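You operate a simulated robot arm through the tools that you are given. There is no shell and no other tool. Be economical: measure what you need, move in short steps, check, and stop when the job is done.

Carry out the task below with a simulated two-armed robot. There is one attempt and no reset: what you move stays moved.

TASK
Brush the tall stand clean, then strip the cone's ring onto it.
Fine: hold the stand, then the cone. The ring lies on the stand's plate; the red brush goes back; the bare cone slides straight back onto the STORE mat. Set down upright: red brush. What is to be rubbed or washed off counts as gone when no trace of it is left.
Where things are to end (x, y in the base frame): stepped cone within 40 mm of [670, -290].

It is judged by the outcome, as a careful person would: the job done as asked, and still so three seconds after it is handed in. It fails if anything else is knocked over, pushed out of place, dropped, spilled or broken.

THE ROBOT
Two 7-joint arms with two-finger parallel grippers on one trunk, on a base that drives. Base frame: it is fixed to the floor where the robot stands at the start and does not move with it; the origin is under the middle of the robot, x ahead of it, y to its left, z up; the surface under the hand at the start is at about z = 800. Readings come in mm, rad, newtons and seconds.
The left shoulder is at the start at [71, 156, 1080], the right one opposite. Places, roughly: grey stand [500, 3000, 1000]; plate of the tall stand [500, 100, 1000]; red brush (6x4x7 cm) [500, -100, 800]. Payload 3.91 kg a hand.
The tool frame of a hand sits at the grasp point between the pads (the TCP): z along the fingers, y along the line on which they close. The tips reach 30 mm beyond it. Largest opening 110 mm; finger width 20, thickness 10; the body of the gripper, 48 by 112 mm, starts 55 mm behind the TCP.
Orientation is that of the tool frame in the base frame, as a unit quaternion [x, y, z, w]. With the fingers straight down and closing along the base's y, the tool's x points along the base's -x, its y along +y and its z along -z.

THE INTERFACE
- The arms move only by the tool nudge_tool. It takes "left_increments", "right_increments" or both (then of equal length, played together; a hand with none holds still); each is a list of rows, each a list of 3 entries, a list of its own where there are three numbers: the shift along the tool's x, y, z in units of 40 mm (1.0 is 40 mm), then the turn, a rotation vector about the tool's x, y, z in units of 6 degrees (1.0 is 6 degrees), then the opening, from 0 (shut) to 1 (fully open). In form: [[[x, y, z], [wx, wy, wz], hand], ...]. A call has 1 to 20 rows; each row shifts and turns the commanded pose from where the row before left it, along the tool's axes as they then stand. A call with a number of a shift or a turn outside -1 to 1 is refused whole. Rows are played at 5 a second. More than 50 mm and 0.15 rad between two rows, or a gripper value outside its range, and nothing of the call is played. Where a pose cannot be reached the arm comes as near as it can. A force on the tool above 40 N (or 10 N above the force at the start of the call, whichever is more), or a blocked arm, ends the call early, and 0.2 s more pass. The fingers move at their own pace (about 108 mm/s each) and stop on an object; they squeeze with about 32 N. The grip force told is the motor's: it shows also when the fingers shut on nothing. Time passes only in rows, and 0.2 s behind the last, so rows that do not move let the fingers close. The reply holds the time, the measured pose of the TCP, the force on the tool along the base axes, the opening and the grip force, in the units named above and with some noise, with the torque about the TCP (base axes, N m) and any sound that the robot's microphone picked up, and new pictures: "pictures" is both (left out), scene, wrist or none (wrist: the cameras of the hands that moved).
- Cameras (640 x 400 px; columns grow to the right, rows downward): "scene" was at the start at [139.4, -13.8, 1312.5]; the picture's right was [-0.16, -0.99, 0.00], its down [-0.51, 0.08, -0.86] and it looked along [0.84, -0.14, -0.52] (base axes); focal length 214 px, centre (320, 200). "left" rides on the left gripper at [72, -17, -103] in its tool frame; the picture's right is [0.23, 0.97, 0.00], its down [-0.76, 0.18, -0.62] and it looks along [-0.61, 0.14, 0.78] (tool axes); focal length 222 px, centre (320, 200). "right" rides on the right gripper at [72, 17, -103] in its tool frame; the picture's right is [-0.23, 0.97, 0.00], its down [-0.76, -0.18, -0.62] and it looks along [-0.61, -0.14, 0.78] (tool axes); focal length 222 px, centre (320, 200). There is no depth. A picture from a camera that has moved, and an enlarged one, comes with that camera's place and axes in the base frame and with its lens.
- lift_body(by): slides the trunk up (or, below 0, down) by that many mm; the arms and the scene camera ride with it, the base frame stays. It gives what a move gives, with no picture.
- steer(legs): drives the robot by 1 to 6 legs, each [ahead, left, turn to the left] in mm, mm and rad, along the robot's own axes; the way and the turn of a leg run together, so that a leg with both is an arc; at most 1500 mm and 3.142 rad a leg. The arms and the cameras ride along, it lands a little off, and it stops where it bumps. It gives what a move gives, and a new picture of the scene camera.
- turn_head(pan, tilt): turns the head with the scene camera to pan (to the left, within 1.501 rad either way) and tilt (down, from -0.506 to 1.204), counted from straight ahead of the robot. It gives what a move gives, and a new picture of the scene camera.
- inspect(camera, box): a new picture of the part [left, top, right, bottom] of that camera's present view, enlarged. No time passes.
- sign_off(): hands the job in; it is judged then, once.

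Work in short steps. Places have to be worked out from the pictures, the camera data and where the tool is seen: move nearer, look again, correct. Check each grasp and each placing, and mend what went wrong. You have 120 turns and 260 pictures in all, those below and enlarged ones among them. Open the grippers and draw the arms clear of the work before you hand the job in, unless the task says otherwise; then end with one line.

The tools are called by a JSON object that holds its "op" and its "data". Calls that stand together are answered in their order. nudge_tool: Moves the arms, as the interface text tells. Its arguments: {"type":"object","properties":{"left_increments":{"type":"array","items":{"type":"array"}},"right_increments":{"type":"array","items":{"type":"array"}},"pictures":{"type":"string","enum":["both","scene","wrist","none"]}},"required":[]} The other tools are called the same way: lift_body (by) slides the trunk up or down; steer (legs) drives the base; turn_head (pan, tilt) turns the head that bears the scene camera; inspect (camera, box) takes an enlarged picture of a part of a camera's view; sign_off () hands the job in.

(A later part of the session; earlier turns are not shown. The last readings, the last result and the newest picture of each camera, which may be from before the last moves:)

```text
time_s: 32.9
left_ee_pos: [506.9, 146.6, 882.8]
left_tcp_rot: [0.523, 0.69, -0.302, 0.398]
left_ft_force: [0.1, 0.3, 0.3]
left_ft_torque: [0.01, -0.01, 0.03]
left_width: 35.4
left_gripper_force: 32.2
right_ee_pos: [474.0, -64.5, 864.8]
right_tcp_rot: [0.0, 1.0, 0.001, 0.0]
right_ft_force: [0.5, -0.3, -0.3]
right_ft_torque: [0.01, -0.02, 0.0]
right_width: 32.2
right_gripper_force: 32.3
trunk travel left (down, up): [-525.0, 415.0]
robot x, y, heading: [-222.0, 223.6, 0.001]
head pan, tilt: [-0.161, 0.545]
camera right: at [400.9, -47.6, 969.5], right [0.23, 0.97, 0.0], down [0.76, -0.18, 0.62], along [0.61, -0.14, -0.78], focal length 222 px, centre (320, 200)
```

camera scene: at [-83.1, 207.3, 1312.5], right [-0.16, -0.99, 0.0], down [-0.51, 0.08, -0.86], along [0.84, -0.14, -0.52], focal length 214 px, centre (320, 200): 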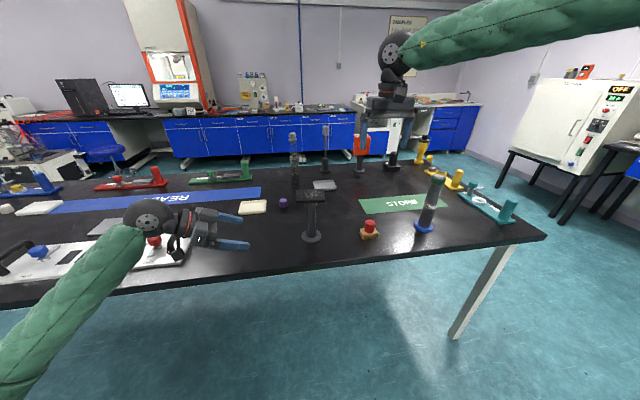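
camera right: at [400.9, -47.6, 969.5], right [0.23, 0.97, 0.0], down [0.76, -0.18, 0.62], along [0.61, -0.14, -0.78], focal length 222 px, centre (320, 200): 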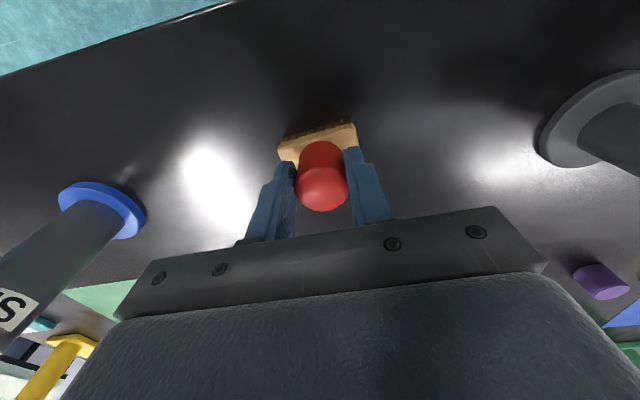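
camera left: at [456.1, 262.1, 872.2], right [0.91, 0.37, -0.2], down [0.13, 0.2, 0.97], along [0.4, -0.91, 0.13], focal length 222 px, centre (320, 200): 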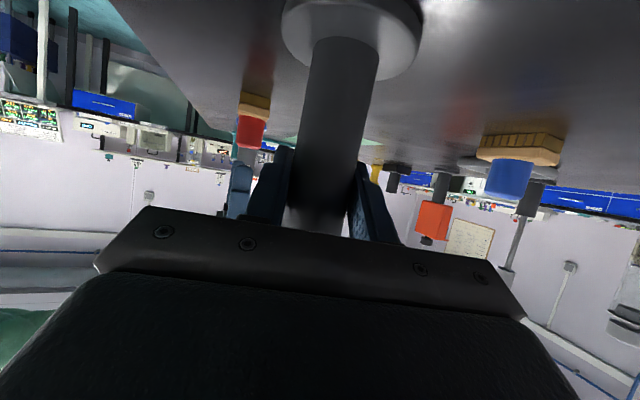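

The brush is gripped at 32 mm. I lift it and carry it over the plate, then look.

{"op": "nudge_tool", "data": {"right_increments": [[[0, 0, -0.98], [0, 0, 0], 0], [[0, 0, -0.98], [0, 0, 0], 0], [[0, 0, -0.98], [0, 0, 0], 0], [[0, 0, -0.98], [0, 0, 0], 0], [[0, 0, -0.98], [0, 0, 0], 0], [[0, 0, -0.98], [0, 0, 0], 0], [[-0.13, 0.86, 0], [0, 0, 0], 0], [[-0.13, 0.86, 0], [0, 0, 0], 0], [[-0.13, 0.86, 0], [0, 0, 0], 0], [[-0.13, 0.86, 0], [0, 0, 0], 0], [[-0.13, 0.86, 0], [0, 0, 0], 0], [[-0.13, 0.86, 0], [0, 0, 0], 0], [[0, 0, 0], [0, 0, 0], 0]], "pictures": "both"}}

{"op": "inspect", "data": {"camera": "scene", "box": [250, 140, 410, 240]}}

```text
time_s: 35.7
left_ee_pos: [505.6, 144.4, 883.1]
left_tcp_rot: [0.524, 0.69, -0.302, 0.398]
left_ft_force: [0.7, 0.5, -0.5]
left_ft_torque: [0.01, -0.02, -0.02]
left_width: 35.4
left_gripper_force: 32.2
right_ee_pos: [504.0, 142.5, 1100.7]
right_tcp_rot: [0.002, 1.0, 0.0, 0.001]
right_ft_force: [-1.3, -0.3, -0.7]
right_ft_torque: [-0.01, -0.02, 0.02]
right_width: 31.9
right_gripper_force: 32.2
trunk travel left (down, up): [-525.0, 415.0]
robot x, y, heading: [-221.7, 224.6, -0.002]
head pan, tilt: [-0.161, 0.545]
camera scene: at [-84.0, 207.6, 1312.6], right [-0.16, -0.99, 0.0], down [-0.51, 0.08, -0.86], along [0.84, -0.14, -0.52], focal length 214 px, centre (320, 200)
camera right: at [431.0, 158.4, 1205.3], right [0.23, 0.97, 0.0], down [0.76, -0.18, 0.62], along [0.61, -0.14, -0.78], focal length 222 px, centre (320, 200)
```

scene: 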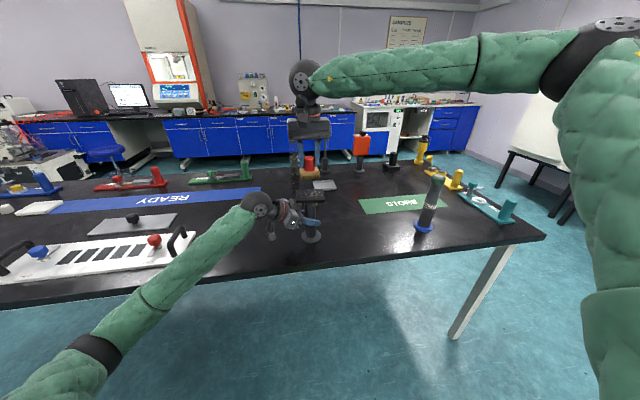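
right: 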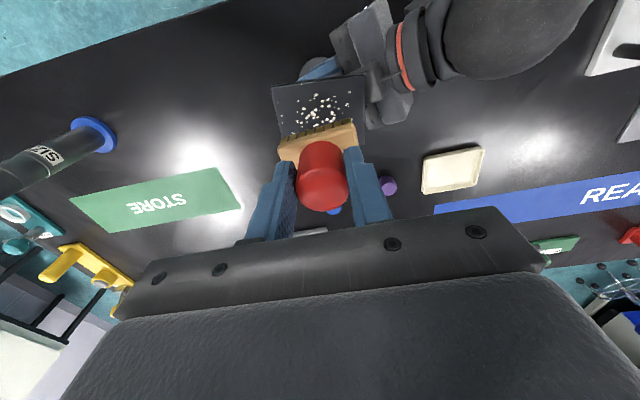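

```text
4.00 times, centred on (330, 190) of scene
camera zoom: at [-84.0, 207.6, 1312.6], right [-0.16, -0.99, 0.0], down [-0.51, 0.08, -0.86], along [0.84, -0.14, -0.52], focal length 858 px, centre (280, 240)
```

zoom: 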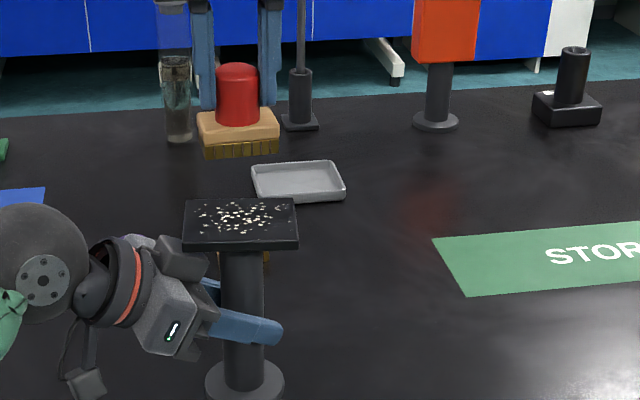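

The brush hangs over the plate centre at about (504,144). I shift to the near-right area and descend to a few mm above the expected surface.

{"op": "nudge_tool", "data": {"right_increments": [[[0.45, -0.4, 0], [0, 0, 0], 0], [[0, 0, 0.6], [0, 0, 0], 0], [[0, 0, 0.6], [0, 0, 0], 0], [[0, 0, 0.1], [0, 0, 0], 0], [[0, 0, 0.1], [0, 0, 0], 0], [[0, 0, 0], [0, 0, 0], 0]], "pictures": "none"}}

{"op": "inspect", "data": {"camera": "scene", "box": [250, 140, 410, 240]}}

```text
time_s: 37.1
left_ee_pos: [506.0, 144.3, 882.4]
left_tcp_rot: [0.523, 0.69, -0.302, 0.399]
left_ft_force: [-0.1, -0.3, 0.5]
left_ft_torque: [-0.11, -0.03, 0.07]
left_width: 35.6
left_gripper_force: 32.2
right_ee_pos: [486.0, 127.5, 1044.2]
right_tcp_rot: [0.001, 1.0, 0.0, 0.001]
right_ft_force: [-0.3, -0.5, -0.4]
right_ft_torque: [0.01, 0.03, -0.01]
right_width: 32.2
right_gripper_force: 32.3
trunk travel left (down, up): [-525.0, 415.0]
robot x, y, heading: [-220.8, 224.2, 0.0]
head pan, tilt: [-0.161, 0.545]
```

```text
4.00 times, centred on (330, 190) of scene
camera zoom: at [-82.9, 207.7, 1312.5], right [-0.16, -0.99, 0.0], down [-0.51, 0.08, -0.86], along [0.84, -0.14, -0.52], focal length 858 px, centre (280, 240)
```

zoom: 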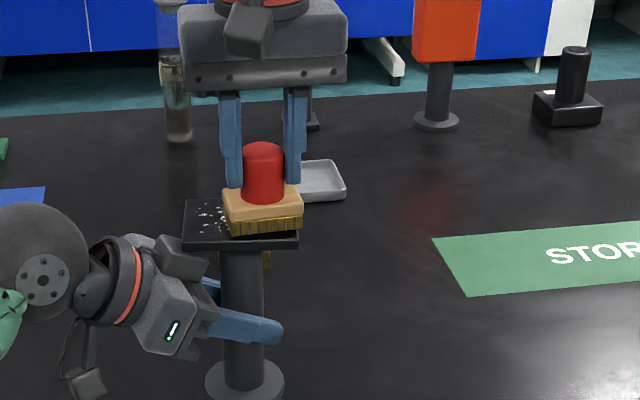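

No contact yet, so I descend in 1.6 mm steps watching the force.

{"op": "nudge_tool", "data": {"right_increments": [[[0, 0, 0.04], [0, 0, 0], 0], [[0, 0, 0.04], [0, 0, 0], 0], [[0, 0, 0.04], [0, 0, 0], 0], [[0, 0, 0], [0, 0, 0], 0]], "pictures": "none"}}

```text
time_s: 38.1
left_ee_pos: [505.5, 144.4, 882.3]
left_tcp_rot: [0.523, 0.691, -0.302, 0.399]
left_ft_force: [0.7, -1.1, -1.6]
left_ft_torque: [-0.31, -0.29, 0.09]
left_width: 35.6
left_gripper_force: 32.1
right_ee_pos: [486.7, 126.5, 1039.5]
right_tcp_rot: [0.001, 1.0, 0.001, 0.001]
right_ft_force: [0.5, 0.2, 5.9]
right_ft_torque: [-0.01, -0.05, -0.08]
right_width: 32.4
right_gripper_force: 32.1
trunk travel left (down, up): [-525.0, 415.0]
robot x, y, heading: [-226.6, 218.0, -0.002]
head pan, tilt: [-0.161, 0.545]
```

Light contact of about 6 N at z≈1039.5. I sweep back and forth over the whole plate.

{"op": "nudge_tool", "data": {"right_increments": [[[0, 0.45, 0], [0, 0, 0], 0], [[0, 0.45, 0], [0, 0, 0], 0], [[-0.3, 0, 0], [0, 0, 0], 0], [[0, -0.45, 0], [0, 0, 0], 0], [[0, -0.45, 0], [0, 0, 0], 0], [[-0.3, 0, 0], [0, 0, 0], 0], [[0, 0.45, 0], [0, 0, 0], 0], [[0, 0.45, 0], [0, 0, 0], 0], [[-0.3, 0, 0], [0, 0, 0], 0], [[0, -0.45, 0], [0, 0, 0], 0], [[0, -0.45, 0], [0, 0, 0], 0], [[0, 0, 0], [0, 0, 0], 0]], "pictures": "none"}}

{"op": "inspect", "data": {"camera": "scene", "box": [250, 140, 410, 240]}}

```text
time_s: 40.7
left_ee_pos: [506.4, 145.9, 883.1]
left_tcp_rot: [0.523, 0.691, -0.301, 0.398]
left_ft_force: [-1.4, -0.3, -2.4]
left_ft_torque: [0.12, -0.01, -0.05]
left_width: 35.4
left_gripper_force: 31.8
right_ee_pos: [517.7, 117.5, 1039.6]
right_tcp_rot: [0.001, 1.0, 0.0, -0.001]
right_ft_force: [0.6, 0.8, 1.8]
right_ft_torque: [0.07, -0.13, 0.02]
right_width: 32.3
right_gripper_force: 31.7
right hand out of reach, approached as far as the arm can: row 8, 9
trunk travel left (down, up): [-525.0, 415.0]
robot x, y, heading: [-220.2, 219.3, 0.004]
head pan, tilt: [-0.161, 0.545]
```

```text
4.00 times, centred on (330, 190) of scene
camera zoom: at [-82.9, 207.7, 1312.4], right [-0.16, -0.99, 0.0], down [-0.51, 0.08, -0.86], along [0.84, -0.14, -0.52], focal length 858 px, centre (280, 240)
```

zoom: 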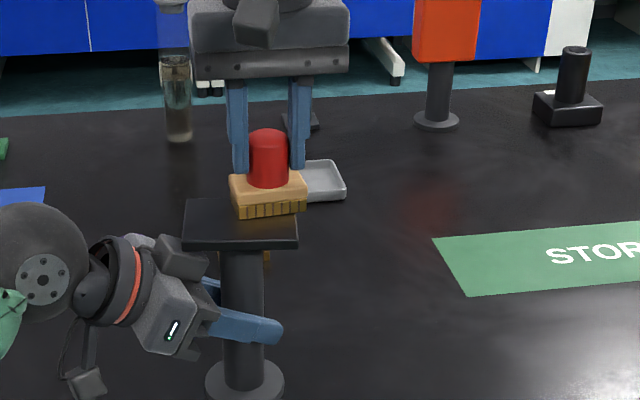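

It already looks clean. I lift the brush, draw it aside and inspect the plate.

{"op": "nudge_tool", "data": {"right_increments": [[[0, 0, -0.8], [0, 0, 0], 0], [[0, 0, -0.8], [0, 0, 0], 0], [[0.2, -1, 0], [0, 0, 0], 0], [[0.2, -1, 0], [0, 0, 0], 0], [[0, -1, 0], [0, 0, 0], 0], [[0, 0, 0], [0, 0, 0], 0]], "pictures": "wrist"}}

{"op": "inspect", "data": {"camera": "scene", "box": [280, 175, 344, 215]}}

```text
time_s: 42.1
left_ee_pos: [506.7, 146.1, 883.4]
left_tcp_rot: [0.523, 0.69, -0.302, 0.399]
left_ft_force: [-0.3, 0.1, 1.4]
left_ft_torque: [-0.03, -0.04, 0.0]
left_width: 35.2
left_gripper_force: 32.1
right_ee_pos: [499.7, -3.8, 1106.2]
right_tcp_rot: [0.0, 1.0, 0.0, 0.0]
right_ft_force: [-0.2, 0.1, -0.5]
right_ft_torque: [-0.03, 0.03, 0.01]
right_width: 32.4
right_gripper_force: 32.0
trunk travel left (down, up): [-525.0, 415.0]
robot x, y, heading: [-219.0, 224.0, -0.003]
head pan, tilt: [-0.161, 0.545]
camera right: at [427.1, 12.4, 1210.5], right [0.23, 0.97, 0.0], down [0.76, -0.18, 0.62], along [0.61, -0.14, -0.78], focal length 222 px, centre (320, 200)
```

right: 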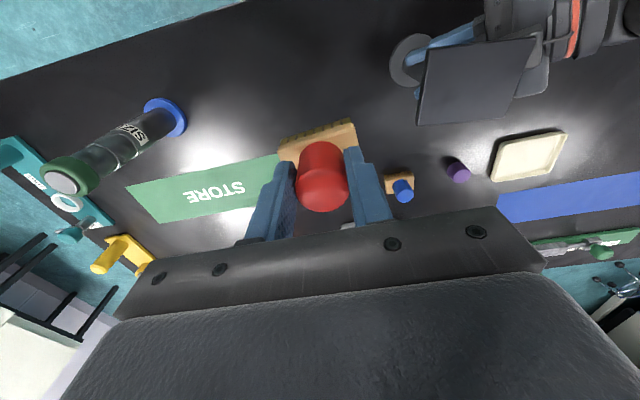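

```text
10.00 times, centred on (312, 195) of scene
camera zoom: at [-82.8, 208.4, 1312.5], right [-0.16, -0.99, 0.0], down [-0.51, 0.08, -0.86], along [0.84, -0.14, -0.52], focal length 2145 px, centre (400, 250)
```

zoom: 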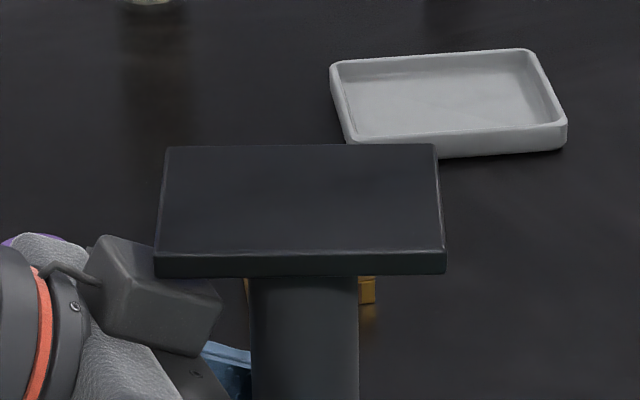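

The plate seems spotless. I confirm with an enlarged wrist view.

{"op": "inspect", "data": {"camera": "right", "box": [400, 25, 560, 135]}}

```text
3.64 times, centred on (480, 80) of right
camera zoom: at [427.1, 12.4, 1210.5], right [0.23, 0.97, 0.0], down [0.76, -0.18, 0.62], along [0.61, -0.14, -0.78], focal length 808 px, centre (-262, 636)
```

zoom: 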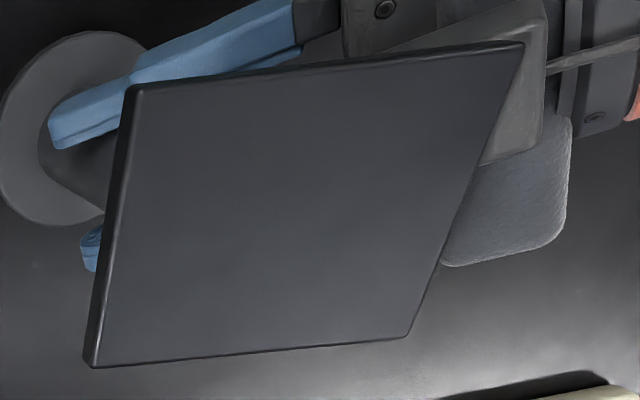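

Clean. I take the brush back to its original place (474,-64) and lower it to just above the table.

{"op": "nudge_tool", "data": {"right_increments": [[[0.32, -0.75, 0], [0, 0, 0], 0], [[0.32, -0.75, 0], [0, 0, 0], 0], [[0, 0, 1], [0, 0, 0], 0], [[0, 0, 1], [0, 0, 0], 0], [[0, 0, 1], [0, 0, 0], 0], [[0, 0, 1], [0, 0, 0], 0], [[0, 0, 1], [0, 0, 0], 0], [[0, 0, 0.8], [0, 0, 0], 0], [[0, 0, 0.1], [0, 0, 0], 0], [[0, 0, 0], [0, 0, 0], 0]], "pictures": "none"}}

```text
time_s: 44.3
left_ee_pos: [505.7, 145.1, 884.4]
left_tcp_rot: [0.523, 0.69, -0.303, 0.399]
left_ft_force: [-0.1, -1.3, 2.7]
left_ft_torque: [-0.29, -0.09, 0.02]
left_width: 35.3
left_gripper_force: 31.9
right_ee_pos: [476.6, -62.2, 866.3]
right_tcp_rot: [0.0, 1.0, 0.0, 0.001]
right_ft_force: [0.0, 0.9, -1.4]
right_ft_torque: [0.0, 0.03, 0.02]
right_width: 32.3
right_gripper_force: 32.0
trunk travel left (down, up): [-525.0, 415.0]
robot x, y, heading: [-223.5, 221.0, 0.001]
head pan, tilt: [-0.161, 0.545]
```

No contact yet. I lower it the last millimetres, then release.

{"op": "nudge_tool", "data": {"right_increments": [[[0, 0, 0.025], [0, 0, 0], 0], [[0, 0, 0.025], [0, 0, 0], 0], [[0, 0, 0], [0, 0, 0], 0]], "pictures": "none"}}

```text
time_s: 45.1
left_ee_pos: [506.0, 145.5, 883.0]
left_tcp_rot: [0.523, 0.69, -0.303, 0.398]
left_ft_force: [0.5, -1.1, 2.8]
left_ft_torque: [-0.28, -0.07, 0.04]
left_width: 35.3
left_gripper_force: 31.8
right_ee_pos: [476.3, -61.8, 865.4]
right_tcp_rot: [-0.001, 1.0, 0.0, 0.001]
right_ft_force: [0.4, 0.7, -1.3]
right_ft_torque: [-0.01, 0.01, 0.02]
right_width: 32.2
right_gripper_force: 31.8
trunk travel left (down, up): [-525.0, 415.0]
robot x, y, heading: [-224.6, 220.9, -0.001]
head pan, tilt: [-0.161, 0.545]
```

{"op": "nudge_tool", "data": {"right_increments": [[[0, 0, 0.025], [0, 0, 0], 0], [[0, 0, 0.025], [0, 0, 0], 0], [[0, 0, 0], [0, 0, 0], 0]], "pictures": "wrist"}}

```text
time_s: 45.9
left_ee_pos: [505.7, 146.3, 882.5]
left_tcp_rot: [0.523, 0.69, -0.302, 0.398]
left_ft_force: [0.1, 0.7, 0.4]
left_ft_torque: [-0.01, 0.01, 0.01]
left_width: 35.2
left_gripper_force: 32.3
right_ee_pos: [476.9, -60.8, 864.4]
right_tcp_rot: [0.001, 1.0, -0.001, 0.001]
right_ft_force: [-1.5, -1.5, 13.3]
right_ft_torque: [-0.06, 0.02, -0.03]
right_width: 32.5
right_gripper_force: 32.3
trunk travel left (down, up): [-525.0, 415.0]
robot x, y, heading: [-222.4, 224.9, -0.003]
head pan, tilt: [-0.161, 0.545]
camera right: at [404.1, -46.0, 968.7], right [0.23, 0.97, 0.0], down [0.76, -0.18, 0.63], along [0.61, -0.14, -0.78], focal length 222 px, centre (320, 200)
```

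right: 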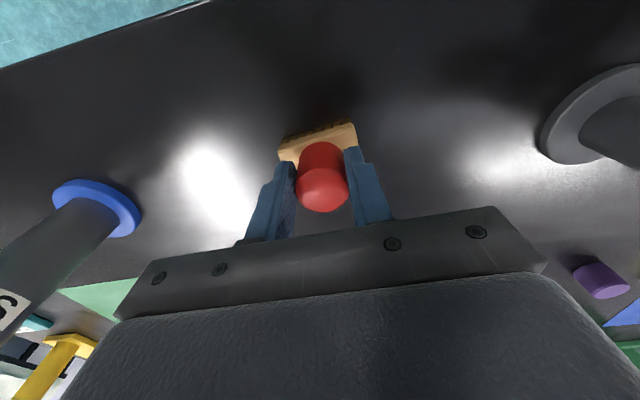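

Brush is down (13 N contact). I open both hands, raise the right one, withdraw the left hand from the column and raise it.

{"op": "nudge_tool", "data": {"right_increments": [[[0, 0, 0], [0, 0, 0], 0.4], [[0, 0, 0], [0, 0, 0], 1], [[0, 0, 0], [0, 0, 0], 1], [[0, 0, -1], [0, 0, 0], 1], [[0, 0, -1], [0, 0, 0], 1], [[0, 0, -1], [0, 0, 0], 1], [[0, 0, -1], [0, 0, 0], 1], [[0, 0, -1], [0, 0, 0], 1], [[0, 0, -1], [0, 0, 0], 1], [[0, 0, -1], [0, 0, 0], 1], [[0, 0, 0], [0, 0, 0], 1]], "left_increments": [[[0, 0, 0], [0, 0, 0], 0.4], [[0, 0, 0], [0, 0, 0], 1], [[0, 0, 0], [0, 0, 0], 1], [[0, 0, -1], [0, 0, 0], 1], [[0, 0, -1], [0, 0, 0], 1], [[0, 0, -1], [0, 0, 0], 1], [[-0.866, 0, -0.5], [0, 0, 0], 1], [[-0.866, 0, -0.5], [0, 0, 0], 1], [[-0.866, 0, -0.5], [0, 0, 0], 1], [[-0.866, 0, -0.5], [0, 0, 0], 1], [[-0.866, 0, -0.5], [0, 0, 0], 1]], "pictures": "scene"}}

{"op": "inspect", "data": {"camera": "scene", "box": [280, 160, 440, 260]}}

```text
time_s: 48.3
left_ee_pos: [476.4, 244.1, 1138.7]
left_tcp_rot: [0.524, 0.69, -0.302, 0.398]
left_ft_force: [1.1, -1.2, -0.1]
left_ft_torque: [0.01, 0.0, 0.0]
left_width: 110.0
left_gripper_force: 0.0
right_ee_pos: [476.6, -61.8, 1144.8]
right_tcp_rot: [-0.001, 1.0, 0.001, -0.001]
right_ft_force: [0.4, -0.3, 0.2]
right_ft_torque: [0.04, -0.01, 0.0]
right_width: 109.8
right_gripper_force: 0.1
trunk travel left (down, up): [-525.0, 415.0]
robot x, y, heading: [-221.3, 220.8, -0.0]
head pan, tilt: [-0.161, 0.545]
camera scene: at [-82.8, 206.7, 1312.3], right [-0.16, -0.99, 0.0], down [-0.51, 0.08, -0.86], along [0.84, -0.14, -0.52], focal length 214 px, centre (320, 200)
```

scene: 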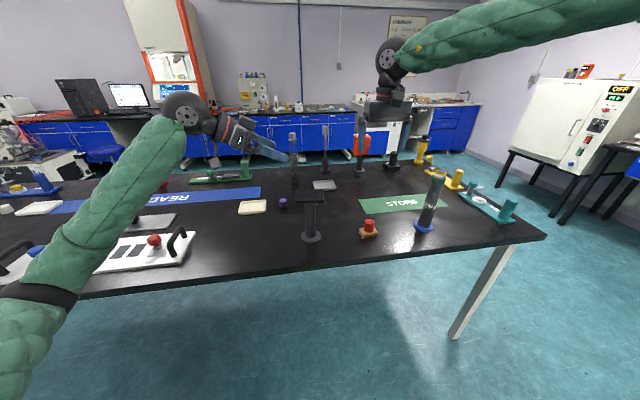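

```text
4.00 times, centred on (360, 210) of scene
camera zoom: at [-82.8, 206.7, 1312.3], right [-0.16, -0.99, 0.0], down [-0.51, 0.08, -0.86], along [0.84, -0.14, -0.52], focal length 858 px, centre (160, 160)
```

zoom: 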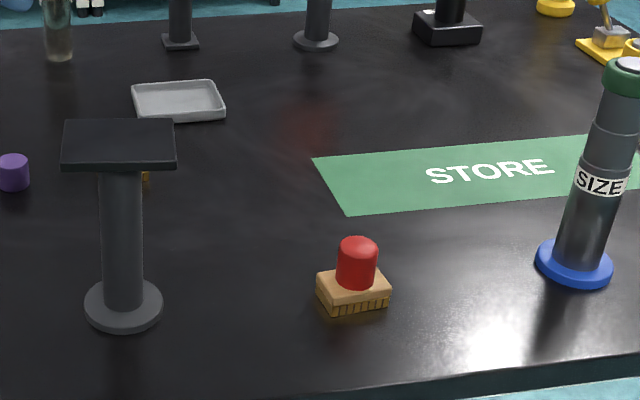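

Stand and brush both stand properly. Now I drive 425 mm to the right with the hands high.

{"op": "steer", "data": {"legs": [[0, -425, 0]]}}

{"op": "inspect", "data": {"camera": "scene", "box": [240, 160, 400, 260]}}

```text
time_s: 50.9
left_ee_pos: [475.8, -189.5, 1139.5]
left_tcp_rot: [0.526, 0.688, -0.303, 0.397]
left_ft_force: [0.3, -0.2, 0.4]
left_ft_torque: [0.02, -0.02, 0.0]
left_width: 110.1
left_gripper_force: 0.2
right_ee_pos: [473.7, -495.8, 1144.4]
right_tcp_rot: [0.004, 1.0, 0.002, 0.0]
right_ft_force: [0.4, -0.5, 1.0]
right_ft_torque: [0.01, 0.0, 0.02]
right_width: 110.0
right_gripper_force: 0.0
trunk travel left (down, up): [-525.0, 415.0]
robot x, y, heading: [-225.6, -209.8, -0.013]
head pan, tilt: [-0.161, 0.545]
camera scene: at [-85.0, -223.4, 1312.5], right [-0.17, -0.99, 0.0], down [-0.51, 0.09, -0.86], along [0.84, -0.14, -0.52], focal length 214 px, centre (320, 200)
```

scene: 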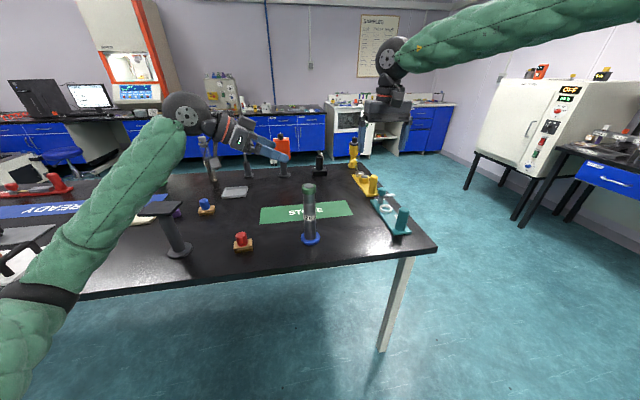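

```text
4.00 times, centred on (320, 210) of scene
camera zoom: at [-85.0, -223.4, 1312.5], right [-0.17, -0.99, 0.0], down [-0.51, 0.09, -0.86], along [0.84, -0.14, -0.52], focal length 858 px, centre (320, 160)
```

zoom: 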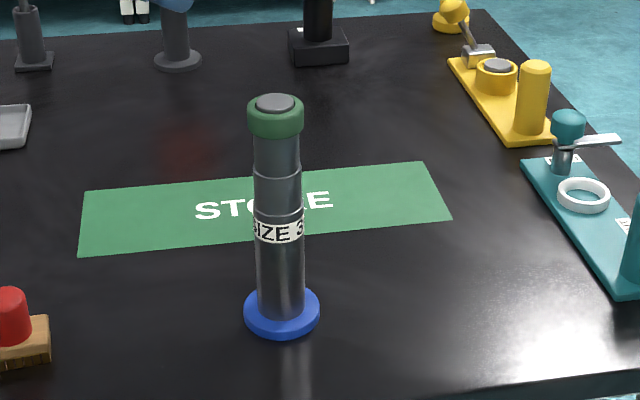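

Cone is at about (488,-290), its ring at z≈995–1015. I lower the left hand to a standoff left of the cone.

{"op": "nudge_tool", "data": {"left_increments": [[[0.755, -0.059, 0.542], [0, 0, 0], 1], [[0.755, -0.059, 0.542], [0, 0, 0], 1], [[0.755, -0.059, 0.542], [0, 0, 0], 1], [[0.755, -0.059, 0.542], [0, 0, 0], 1], [[0.755, -0.059, 0.542], [0, 0, 0], 1], [[0.755, -0.059, 0.542], [0, 0, 0], 1], [[0, 0, 0], [0, 0, 0], 1]], "pictures": "wrist"}}

```text
time_s: 52.5
left_ee_pos: [469.5, -214.5, 917.6]
left_tcp_rot: [0.526, 0.688, -0.304, 0.397]
left_ft_force: [0.3, -0.2, -0.4]
left_ft_torque: [-0.05, -0.01, 0.0]
left_width: 110.2
left_gripper_force: 0.0
right_ee_pos: [474.5, -494.4, 1144.2]
right_tcp_rot: [0.005, 1.0, 0.001, 0.001]
right_ft_force: [0.4, -0.1, 0.6]
right_ft_torque: [0.0, 0.01, 0.01]
right_width: 109.9
right_gripper_force: 0.0
trunk travel left (down, up): [-525.0, 415.0]
robot x, y, heading: [-224.2, -207.1, -0.005]
head pan, tilt: [-0.161, 0.545]
camera left: at [419.7, -97.2, 907.1], right [0.91, 0.37, -0.2], down [0.13, 0.2, 0.97], along [0.39, -0.91, 0.13], focal length 222 px, centre (320, 200)
```

left: 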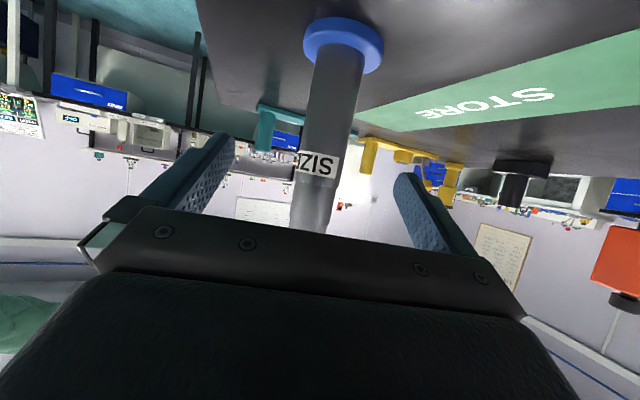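

The cone's axis is about 5 mm to tool +y. I correct and advance 92 mm.

{"op": "nudge_tool", "data": {"left_increments": [[[0, 0.12, 0], [0, 0, 0], 1], [[0, 0, 0.75], [0, 0, 0], 1], [[0, 0, 0.75], [0, 0, 0], 1], [[0, 0, 0.8], [0, 0, 0], 1], [[0, 0, 0], [0, 0, 0], 1]], "pictures": "wrist"}}

```text
time_s: 53.7
left_ee_pos: [494.1, -288.2, 868.7]
left_tcp_rot: [0.526, 0.688, -0.303, 0.397]
left_ft_force: [0.4, 0.4, -0.2]
left_ft_torque: [0.0, -0.02, 0.04]
left_width: 110.1
left_gripper_force: 0.0
right_ee_pos: [472.6, -494.1, 1145.0]
right_tcp_rot: [0.004, 1.0, 0.0, 0.001]
right_ft_force: [-0.3, 0.3, -0.4]
right_ft_torque: [-0.02, 0.0, -0.01]
right_width: 109.9
right_gripper_force: 0.1
trunk travel left (down, up): [-525.0, 415.0]
robot x, y, heading: [-222.2, -206.7, -0.013]
head pan, tilt: [-0.161, 0.545]
camera left: at [446.0, -170.9, 859.6], right [0.91, 0.37, -0.2], down [0.13, 0.2, 0.97], along [0.39, -0.91, 0.13], focal length 222 px, centre (320, 200)
```

left: 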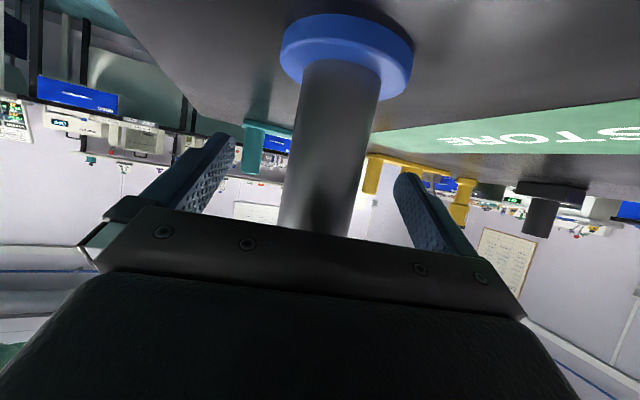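

Centred. I close the left hand on the cone and bring the right hand above it.

{"op": "nudge_tool", "data": {"left_increments": [[[0, 0.03, 0], [0, 0, 0], 0.6], [[0, 0, 0], [0, 0, 0], 0.35], [[0, 0, 0], [0, 0, 0], 0.1], [[0, 0, 0], [0, 0, 0], 0], [[0, 0, 0], [0, 0, 0], 0], [[0, 0, 0], [0, 0, 0], 0], [[0, 0, 0], [0, 0, 0], 0]], "right_increments": [[[-0.07, 0.85, 0], [0, 0, 0], 1], [[-0.07, 0.85, 0], [0, 0, 0], 1], [[-0.07, 0.85, 0], [0, 0, 0], 1], [[-0.07, 0.85, 0], [0, 0, 0], 1], [[-0.07, 0.85, 0], [0, 0, 0], 1], [[-0.07, 0.85, 0], [0, 0, 0], 1], [[0, 0, 0], [0, 0, 0], 1]], "pictures": "wrist"}}

```text
time_s: 55.3
left_ee_pos: [494.8, -289.2, 870.7]
left_tcp_rot: [0.526, 0.688, -0.304, 0.397]
left_ft_force: [-0.2, 0.2, 0.5]
left_ft_torque: [-0.02, 0.01, 0.01]
left_width: 39.4
left_gripper_force: 32.0
right_ee_pos: [490.8, -291.4, 1145.9]
right_tcp_rot: [0.004, 1.0, 0.0, 0.002]
right_ft_force: [-0.2, 0.0, -0.1]
right_ft_torque: [0.0, -0.05, -0.01]
right_width: 110.2
right_gripper_force: 0.1
trunk travel left (down, up): [-525.0, 415.0]
robot x, y, heading: [-225.5, -208.1, -0.007]
head pan, tilt: [-0.161, 0.545]
camera right: at [418.6, -274.5, 1249.8], right [0.24, 0.97, 0.0], down [0.76, -0.19, 0.63], along [0.61, -0.15, -0.78], focal length 222 px, centre (320, 200)
camera left: at [445.4, -171.7, 860.4], right [0.91, 0.36, -0.2], down [0.13, 0.2, 0.97], along [0.39, -0.91, 0.13], focal length 222 px, centre (320, 200)
```

right: 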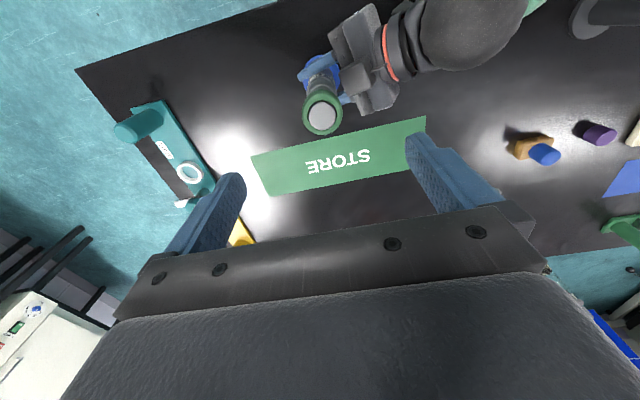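
left: 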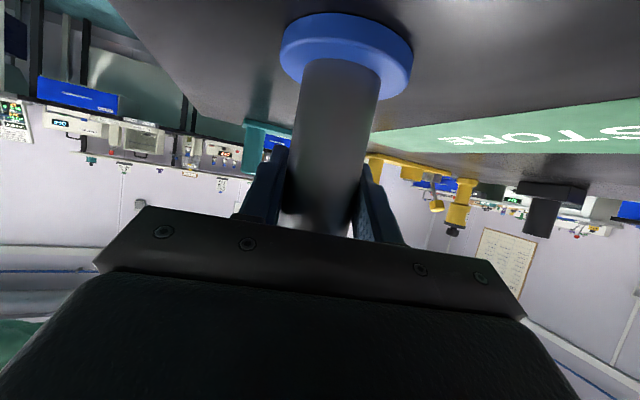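

The right hand is centred over the cone top. I descend to about z=1050 and look from both cameras.

{"op": "nudge_tool", "data": {"right_increments": [[[0, 0, 0.8], [0, 0, 0], 1], [[0, 0, 0.8], [0, 0, 0], 1], [[0, 0, 0.8], [0, 0, 0], 1], [[0, 0, 0], [0, 0, 0], 1]], "pictures": "wrist"}}

{"op": "inspect", "data": {"camera": "scene", "box": [260, 150, 356, 210]}}

```text
time_s: 56.3
left_ee_pos: [495.2, -288.3, 870.1]
left_tcp_rot: [0.526, 0.688, -0.304, 0.397]
left_ft_force: [-0.6, -1.1, 0.9]
left_ft_torque: [-0.05, -0.01, -0.02]
left_width: 39.3
left_gripper_force: 31.9
right_ee_pos: [492.4, -291.7, 1048.7]
right_tcp_rot: [0.004, 1.0, 0.0, 0.0]
right_ft_force: [-1.0, -0.9, -0.1]
right_ft_torque: [0.01, 0.06, 0.0]
right_width: 110.4
right_gripper_force: 0.2
trunk travel left (down, up): [-525.0, 415.0]
robot x, y, heading: [-229.2, -207.4, -0.01]
head pan, tilt: [-0.161, 0.545]
camera right: at [419.7, -275.3, 1153.0], right [0.24, 0.97, 0.0], down [0.76, -0.18, 0.62], along [0.61, -0.15, -0.78], focal length 222 px, centre (320, 200)
```

right: 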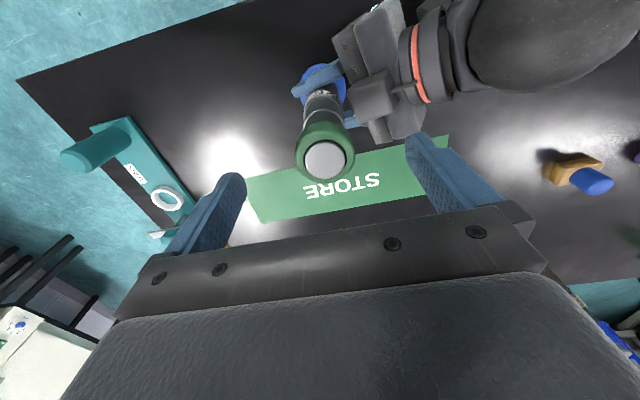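

```text
6.67 times, centred on (308, 180) of scene
camera zoom: at [-85.0, -222.4, 1312.5], right [-0.17, -0.99, 0.0], down [-0.51, 0.09, -0.86], along [0.84, -0.14, -0.52], focal length 1430 px, centre (400, 333)
```

zoom: 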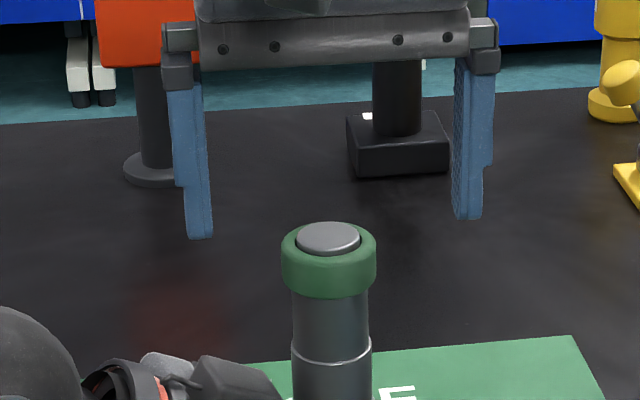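

The ring spans about z 993–1012 and sits about 4 mm to +y. I correct, descend so the tips reach just below it, and close.

{"op": "nudge_tool", "data": {"right_increments": [[[0, 0.1, 0.33], [0, 0, 0], 1], [[0, 0, 0.33], [0, 0, 0], 1], [[0, 0, 0], [0, 0, 0], 0.7], [[0, 0, 0], [0, 0, 0], 0.4], [[0, 0, 0], [0, 0, 0], 0.2], [[0, 0, 0], [0, 0, 0], 0], [[0, 0, 0], [0, 0, 0], 0]], "pictures": "wrist"}}

{"op": "inspect", "data": {"camera": "scene", "box": [260, 150, 356, 210]}}

```text
time_s: 57.9
left_ee_pos: [495.4, -288.9, 869.4]
left_tcp_rot: [0.526, 0.688, -0.304, 0.397]
left_ft_force: [0.1, 5.0, 0.7]
left_ft_torque: [-0.4, 0.0, -0.01]
left_width: 39.3
left_gripper_force: 32.3
right_ee_pos: [492.3, -289.5, 1022.3]
right_tcp_rot: [0.004, 1.0, 0.0, 0.0]
right_ft_force: [0.3, -3.2, 0.7]
right_ft_torque: [-0.16, -0.03, 0.01]
right_width: 41.4
right_gripper_force: 31.5
trunk travel left (down, up): [-525.0, 415.0]
robot x, y, heading: [-224.4, -209.3, -0.008]
head pan, tilt: [-0.161, 0.545]
heard: snap
camera right: at [419.8, -271.8, 1126.4], right [0.24, 0.97, 0.0], down [0.76, -0.18, 0.62], along [0.61, -0.15, -0.78], focal length 222 px, centre (320, 200)
```

right: 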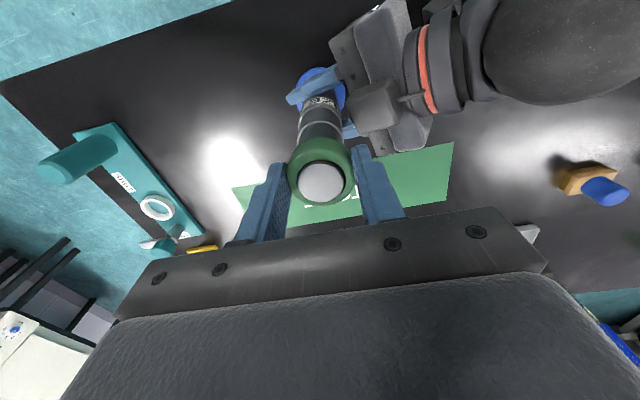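

```text
6.67 times, centred on (308, 180) of scene
camera zoom: at [-84.8, -222.5, 1312.4], right [-0.17, -0.99, 0.0], down [-0.51, 0.09, -0.86], along [0.84, -0.14, -0.52], focal length 1430 px, centre (400, 333)
```

zoom: 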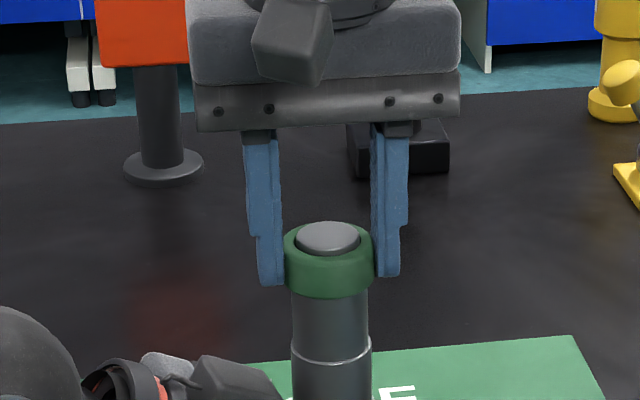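

A snap was heard as the grip seated, probably the ring coming loose. I pull it up slowly while the left hand holds the cone.

{"op": "nudge_tool", "data": {"right_increments": [[[0, 0, -0.1], [0, 0, 0], 0], [[0, 0, -0.1], [0, 0, 0], 0], [[0, 0, -0.15], [0, 0, 0], 0], [[0, 0, -0.2], [0, 0, 0], 0], [[0, 0, 0], [0, 0, 0], 0]], "pictures": "none"}}

{"op": "inspect", "data": {"camera": "scene", "box": [260, 150, 356, 210]}}

```text
time_s: 59.1
left_ee_pos: [496.4, -288.0, 870.2]
left_tcp_rot: [0.526, 0.688, -0.303, 0.397]
left_ft_force: [1.0, 0.9, 1.1]
left_ft_torque: [-0.03, 0.02, 0.0]
left_width: 39.3
left_gripper_force: 31.8
right_ee_pos: [491.7, -286.8, 1043.7]
right_tcp_rot: [0.004, 1.0, 0.0, 0.001]
right_ft_force: [0.2, -1.2, 0.4]
right_ft_torque: [-0.04, 0.02, -0.01]
right_width: 41.3
right_gripper_force: 32.0
trunk travel left (down, up): [-525.0, 415.0]
robot x, y, heading: [-223.9, -206.2, -0.008]
head pan, tilt: [-0.161, 0.545]
```

```text
6.67 times, centred on (308, 180) of scene
camera zoom: at [-85.0, -222.5, 1312.5], right [-0.17, -0.99, 0.0], down [-0.51, 0.09, -0.86], along [0.84, -0.14, -0.52], focal length 1430 px, centre (400, 333)
```

zoom: 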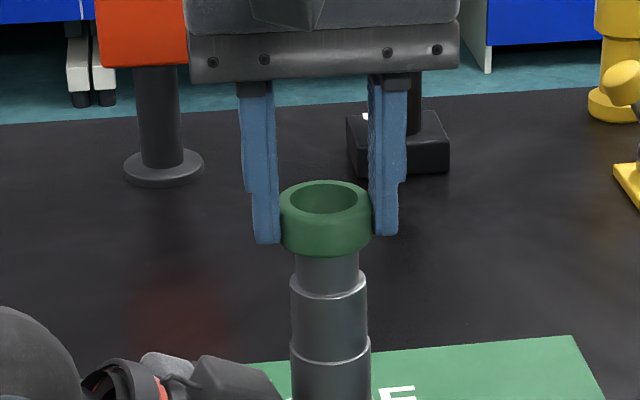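

The ring slides off cleanly. I raise it to z≈1165; then the left hand opens, withdraws and rises.

{"op": "nudge_tool", "data": {"right_increments": [[[0, 0, -0.3], [0, 0, 0], 0], [[0, 0, -0.9], [0, 0, 0], 0], [[0, 0, -0.9], [0, 0, 0], 0], [[0, 0, -0.9], [0, 0, 0], 0], [[0, 0, 0], [0, 0, 0], 0], [[0, 0, 0], [0, 0, 0], 0], [[0, 0, 0], [0, 0, 0], 0], [[0, 0, 0], [0, 0, 0], 0], [[0, 0, 0], [0, 0, 0], 0], [[0, 0, 0], [0, 0, 0], 0], [[0, 0, 0], [0, 0, 0], 0], [[0, 0, 0], [0, 0, 0], 0]], "left_increments": [[[0, 0, 0], [0, 0, 0], 0], [[0, 0, 0], [0, 0, 0], 0], [[0, 0, 0], [0, 0, 0], 0.4], [[0, 0, 0], [0, 0, 0], 1], [[0, 0, 0], [0, 0, 0], 1], [[0, 0, -1], [0, 0, 0], 1], [[0, 0, -1], [0, 0, 0], 1], [[0, 0, -1], [0, 0, 0], 1], [[-0.866, 0, -0.5], [0, 0, 0], 1], [[-0.866, 0, -0.5], [0, 0, 0], 1], [[-0.866, 0, -0.5], [0, 0, 0], 1], [[-0.866, 0, -0.5], [0, 0, 0], 1]], "pictures": "both"}}

```text
time_s: 61.7
left_ee_pos: [466.8, -190.7, 1091.8]
left_tcp_rot: [0.526, 0.688, -0.304, 0.397]
left_ft_force: [-0.5, 0.0, 0.6]
left_ft_torque: [-0.01, -0.02, 0.0]
left_width: 109.9
left_gripper_force: 0.0
right_ee_pos: [492.0, -288.7, 1163.6]
right_tcp_rot: [0.005, 1.0, 0.0, 0.001]
right_ft_force: [-0.6, -0.5, 0.1]
right_ft_torque: [0.03, 0.0, 0.03]
right_width: 41.4
right_gripper_force: 32.5
trunk travel left (down, up): [-525.0, 415.0]
robot x, y, heading: [-223.8, -206.6, -0.008]
head pan, tilt: [-0.161, 0.545]
camera scene: at [-85.2, -222.8, 1312.4], right [-0.17, -0.99, 0.0], down [-0.51, 0.09, -0.86], along [0.84, -0.14, -0.52], focal length 214 px, centre (320, 200)
camera right: at [419.4, -272.1, 1266.9], right [0.24, 0.97, 0.0], down [0.76, -0.18, 0.62], along [0.61, -0.15, -0.78], focal length 222 px, centre (320, 200)
camera left: at [417.5, -72.9, 1081.7], right [0.91, 0.36, -0.2], down [0.13, 0.2, 0.97], along [0.39, -0.91, 0.13], focal length 222 px, centre (320, 200)
```

scene: 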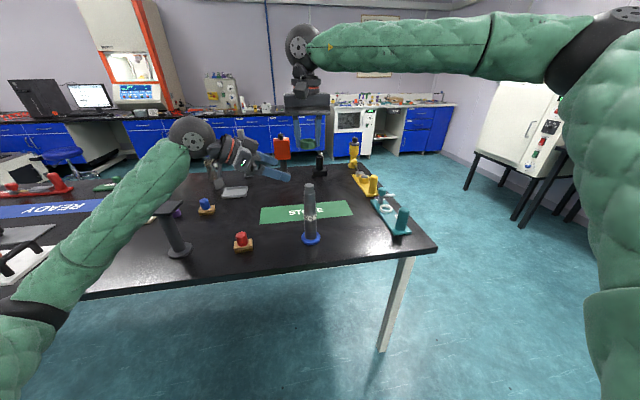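
right: 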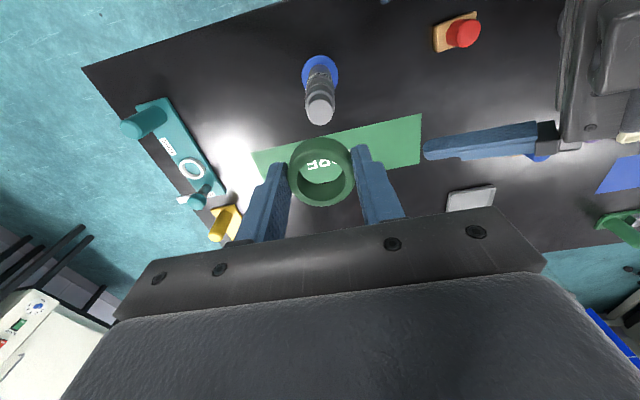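
left: 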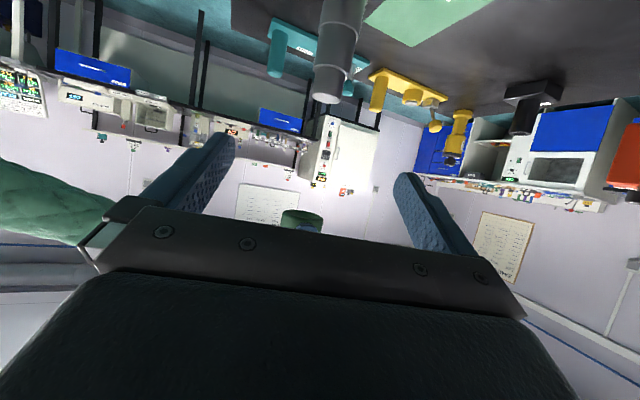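

Ring is held and the cone stands undisturbed. I raise the left hand a bit more and drive back left to the earlier brushing position.

{"op": "nudge_tool", "data": {"left_increments": [[[-0.866, 0, -0.5], [0, 0, 0], 1], [[-0.43, 0, -0.25], [0, 0, 0], 1]], "pictures": "none"}}

{"op": "steer", "data": {"legs": [[0, 428, 0.008]]}}

```text
time_s: 62.3
left_ee_pos: [465.6, -191.2, 1152.9]
left_tcp_rot: [0.526, 0.688, -0.304, 0.397]
left_ft_force: [0.9, 0.3, 0.2]
left_ft_torque: [-0.05, -0.02, -0.01]
left_width: 109.9
left_gripper_force: 0.1
right_ee_pos: [492.5, -287.9, 1163.2]
right_tcp_rot: [0.004, 1.0, 0.002, 0.0]
right_ft_force: [-0.5, -0.3, 0.5]
right_ft_torque: [0.0, -0.03, -0.02]
right_width: 41.6
right_gripper_force: 32.0
trunk travel left (down, up): [-525.0, 415.0]
robot x, y, heading: [-227.1, -206.9, -0.009]
head pan, tilt: [-0.161, 0.545]
```

```text
time_s: 65.0
left_ee_pos: [465.1, 264.4, 1152.5]
left_tcp_rot: [0.519, 0.693, -0.3, 0.401]
left_ft_force: [-0.4, -0.5, 0.0]
left_ft_torque: [0.01, 0.01, 0.01]
left_width: 109.9
left_gripper_force: 0.1
right_ee_pos: [493.2, 167.6, 1164.0]
right_tcp_rot: [-0.007, 1.0, 0.001, 0.0]
right_ft_force: [0.4, 0.0, -0.4]
right_ft_torque: [0.0, -0.03, -0.01]
right_width: 41.4
right_gripper_force: 32.6
trunk travel left (down, up): [-525.0, 415.0]
robot x, y, heading: [-226.7, 227.9, 0.017]
head pan, tilt: [-0.161, 0.545]
camera scene: at [-85.7, 220.2, 1312.5], right [-0.15, -0.99, 0.0], down [-0.51, 0.07, -0.86], along [0.85, -0.13, -0.52], focal length 214 px, centre (320, 200)
```

scene: 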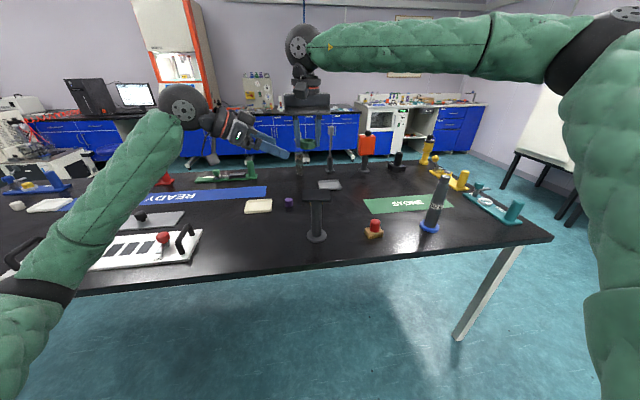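

I draw the left hand further left, move the ring over the plate centre (505,144), and descend to z≈1050.

{"op": "nudge_tool", "data": {"left_increments": [[[0, 0, -1], [0, 0, 0], 1], [[0, 0, -1], [0, 0, 0], 1], [[0, 0, 0], [0, 0, 0], 1], [[0, 0, 0], [0, 0, 0], 1], [[0, 0, 0], [0, 0, 0], 1], [[0, 0, 0], [0, 0, 0], 1]], "right_increments": [[[-0.3, -0.6, 0], [0, 0, 0], 0], [[0, 0, 0], [0, 0, 0], 0], [[0, 0, 0.95], [0, 0, 0], 0], [[0, 0, 0.95], [0, 0, 0], 0], [[0, 0, 0.95], [0, 0, 0], 0], [[0, 0, 0], [0, 0, 0], 0]], "pictures": "wrist"}}

{"op": "inspect", "data": {"camera": "scene", "box": [260, 150, 388, 230]}}

```text
time_s: 66.4
left_ee_pos: [443.7, 330.9, 1192.4]
left_tcp_rot: [0.518, 0.694, -0.299, 0.401]
left_ft_force: [-0.2, 0.2, 0.3]
left_ft_torque: [0.02, -0.01, -0.01]
left_width: 110.1
left_gripper_force: 0.1
right_ee_pos: [505.3, 142.3, 1049.1]
right_tcp_rot: [-0.008, 1.0, 0.001, 0.002]
right_ft_force: [-0.2, -0.4, -0.1]
right_ft_torque: [-0.01, -0.03, 0.01]
right_width: 41.6
right_gripper_force: 31.9
trunk travel left (down, up): [-525.0, 415.0]
robot x, y, heading: [-224.4, 231.1, 0.013]
head pan, tilt: [-0.161, 0.545]
camera right: at [432.7, 158.1, 1152.8], right [0.21, 0.98, 0.0], down [0.76, -0.17, 0.62], along [0.61, -0.13, -0.78], focal length 222 px, centre (320, 200)
camera left: at [391.6, 446.6, 1182.1], right [0.9, 0.39, -0.2], down [0.13, 0.2, 0.97], along [0.41, -0.9, 0.13], focal length 222 px, centre (320, 200)
```

right: 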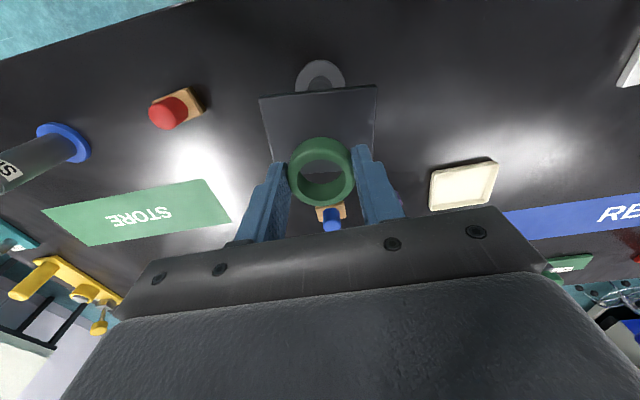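
left: 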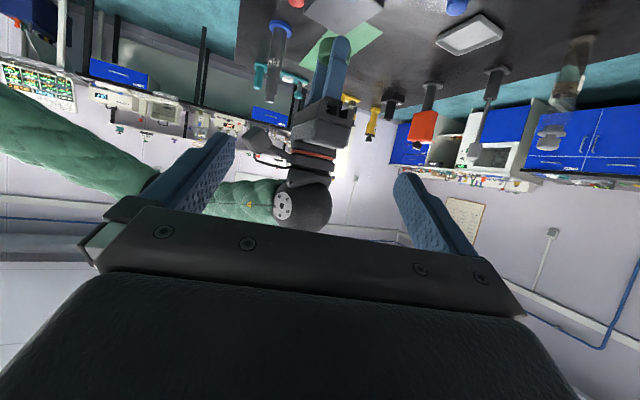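

```text
5.00 times, centred on (324, 190) of scene
camera zoom: at [-86.4, 219.7, 1312.6], right [-0.15, -0.99, 0.0], down [-0.51, 0.08, -0.86], along [0.85, -0.13, -0.52], focal length 1072 px, centre (300, 250)
```

zoom: 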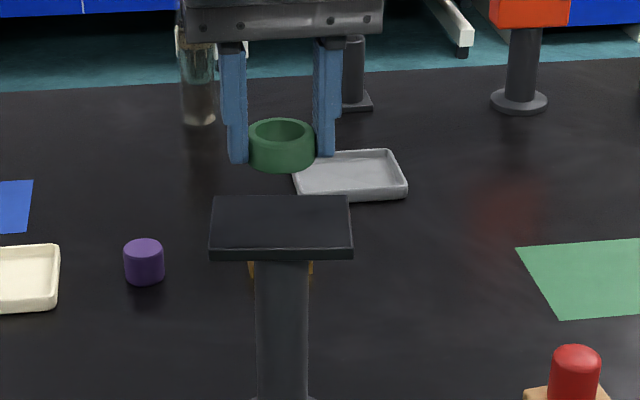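

Ring is centred over the plate. I descend to just above the surface, then in small steps.

{"op": "nudge_tool", "data": {"right_increments": [[[0, 0, 0.45], [0, 0, 0], 0], [[0, 0, 0.45], [0, 0, 0], 0], [[0, 0, 0.04], [0, 0, 0], 0], [[0, 0, 0.04], [0, 0, 0], 0], [[0, 0, 0], [0, 0, 0], 0]], "pictures": "none"}}

{"op": "inspect", "data": {"camera": "scene", "box": [280, 160, 360, 210]}}

```text
time_s: 67.6
left_ee_pos: [442.7, 330.9, 1192.7]
left_tcp_rot: [0.518, 0.694, -0.299, 0.401]
left_ft_force: [0.7, -0.1, -0.5]
left_ft_torque: [-0.02, -0.01, 0.0]
left_width: 110.4
left_gripper_force: 0.0
right_ee_pos: [507.1, 143.5, 1010.4]
right_tcp_rot: [-0.007, 1.0, -0.001, 0.001]
right_ft_force: [-0.1, 0.3, 0.0]
right_ft_torque: [0.03, 0.0, 0.04]
right_width: 41.5
right_gripper_force: 32.1
trunk travel left (down, up): [-525.0, 415.0]
robot x, y, heading: [-226.6, 227.3, 0.012]
head pan, tilt: [-0.161, 0.545]
```

```text
8.00 times, centred on (320, 185) of scene
camera zoom: at [-85.8, 219.3, 1312.5], right [-0.15, -0.99, 0.0], down [-0.51, 0.08, -0.86], along [0.85, -0.13, -0.52], focal length 1716 px, centre (320, 320)
```

zoom: 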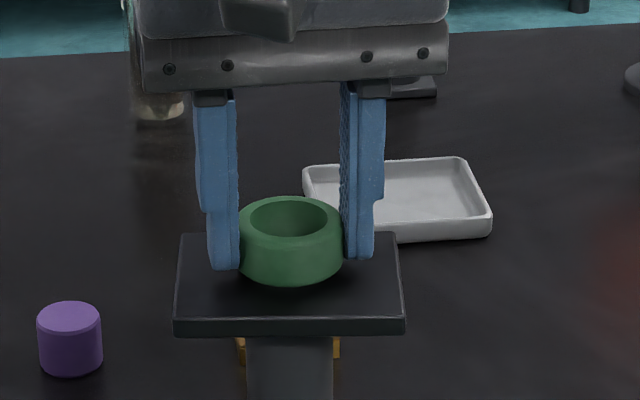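

Just above the plate and still no contact. I step down further.

{"op": "nudge_tool", "data": {"right_increments": [[[0, 0, 0.04], [0, 0, 0], 0], [[0, 0, 0.04], [0, 0, 0], 0], [[0, 0, 0.03], [0, 0, 0], 0], [[0, 0, 0], [0, 0, 0], 0]], "pictures": "none"}}

```text
time_s: 68.6
left_ee_pos: [442.9, 330.9, 1194.2]
left_tcp_rot: [0.518, 0.694, -0.299, 0.401]
left_ft_force: [-0.9, -0.1, 0.0]
left_ft_torque: [0.01, -0.03, 0.0]
left_width: 109.9
left_gripper_force: 0.0
right_ee_pos: [503.9, 143.6, 1008.4]
right_tcp_rot: [-0.007, 1.0, 0.002, 0.003]
right_ft_force: [5.9, -1.3, 28.4]
right_ft_torque: [-0.11, -0.38, 0.02]
right_width: 41.4
right_gripper_force: 32.1
trunk travel left (down, up): [-525.0, 415.0]
robot x, y, heading: [-227.9, 232.1, 0.017]
head pan, tilt: [-0.161, 0.545]
```

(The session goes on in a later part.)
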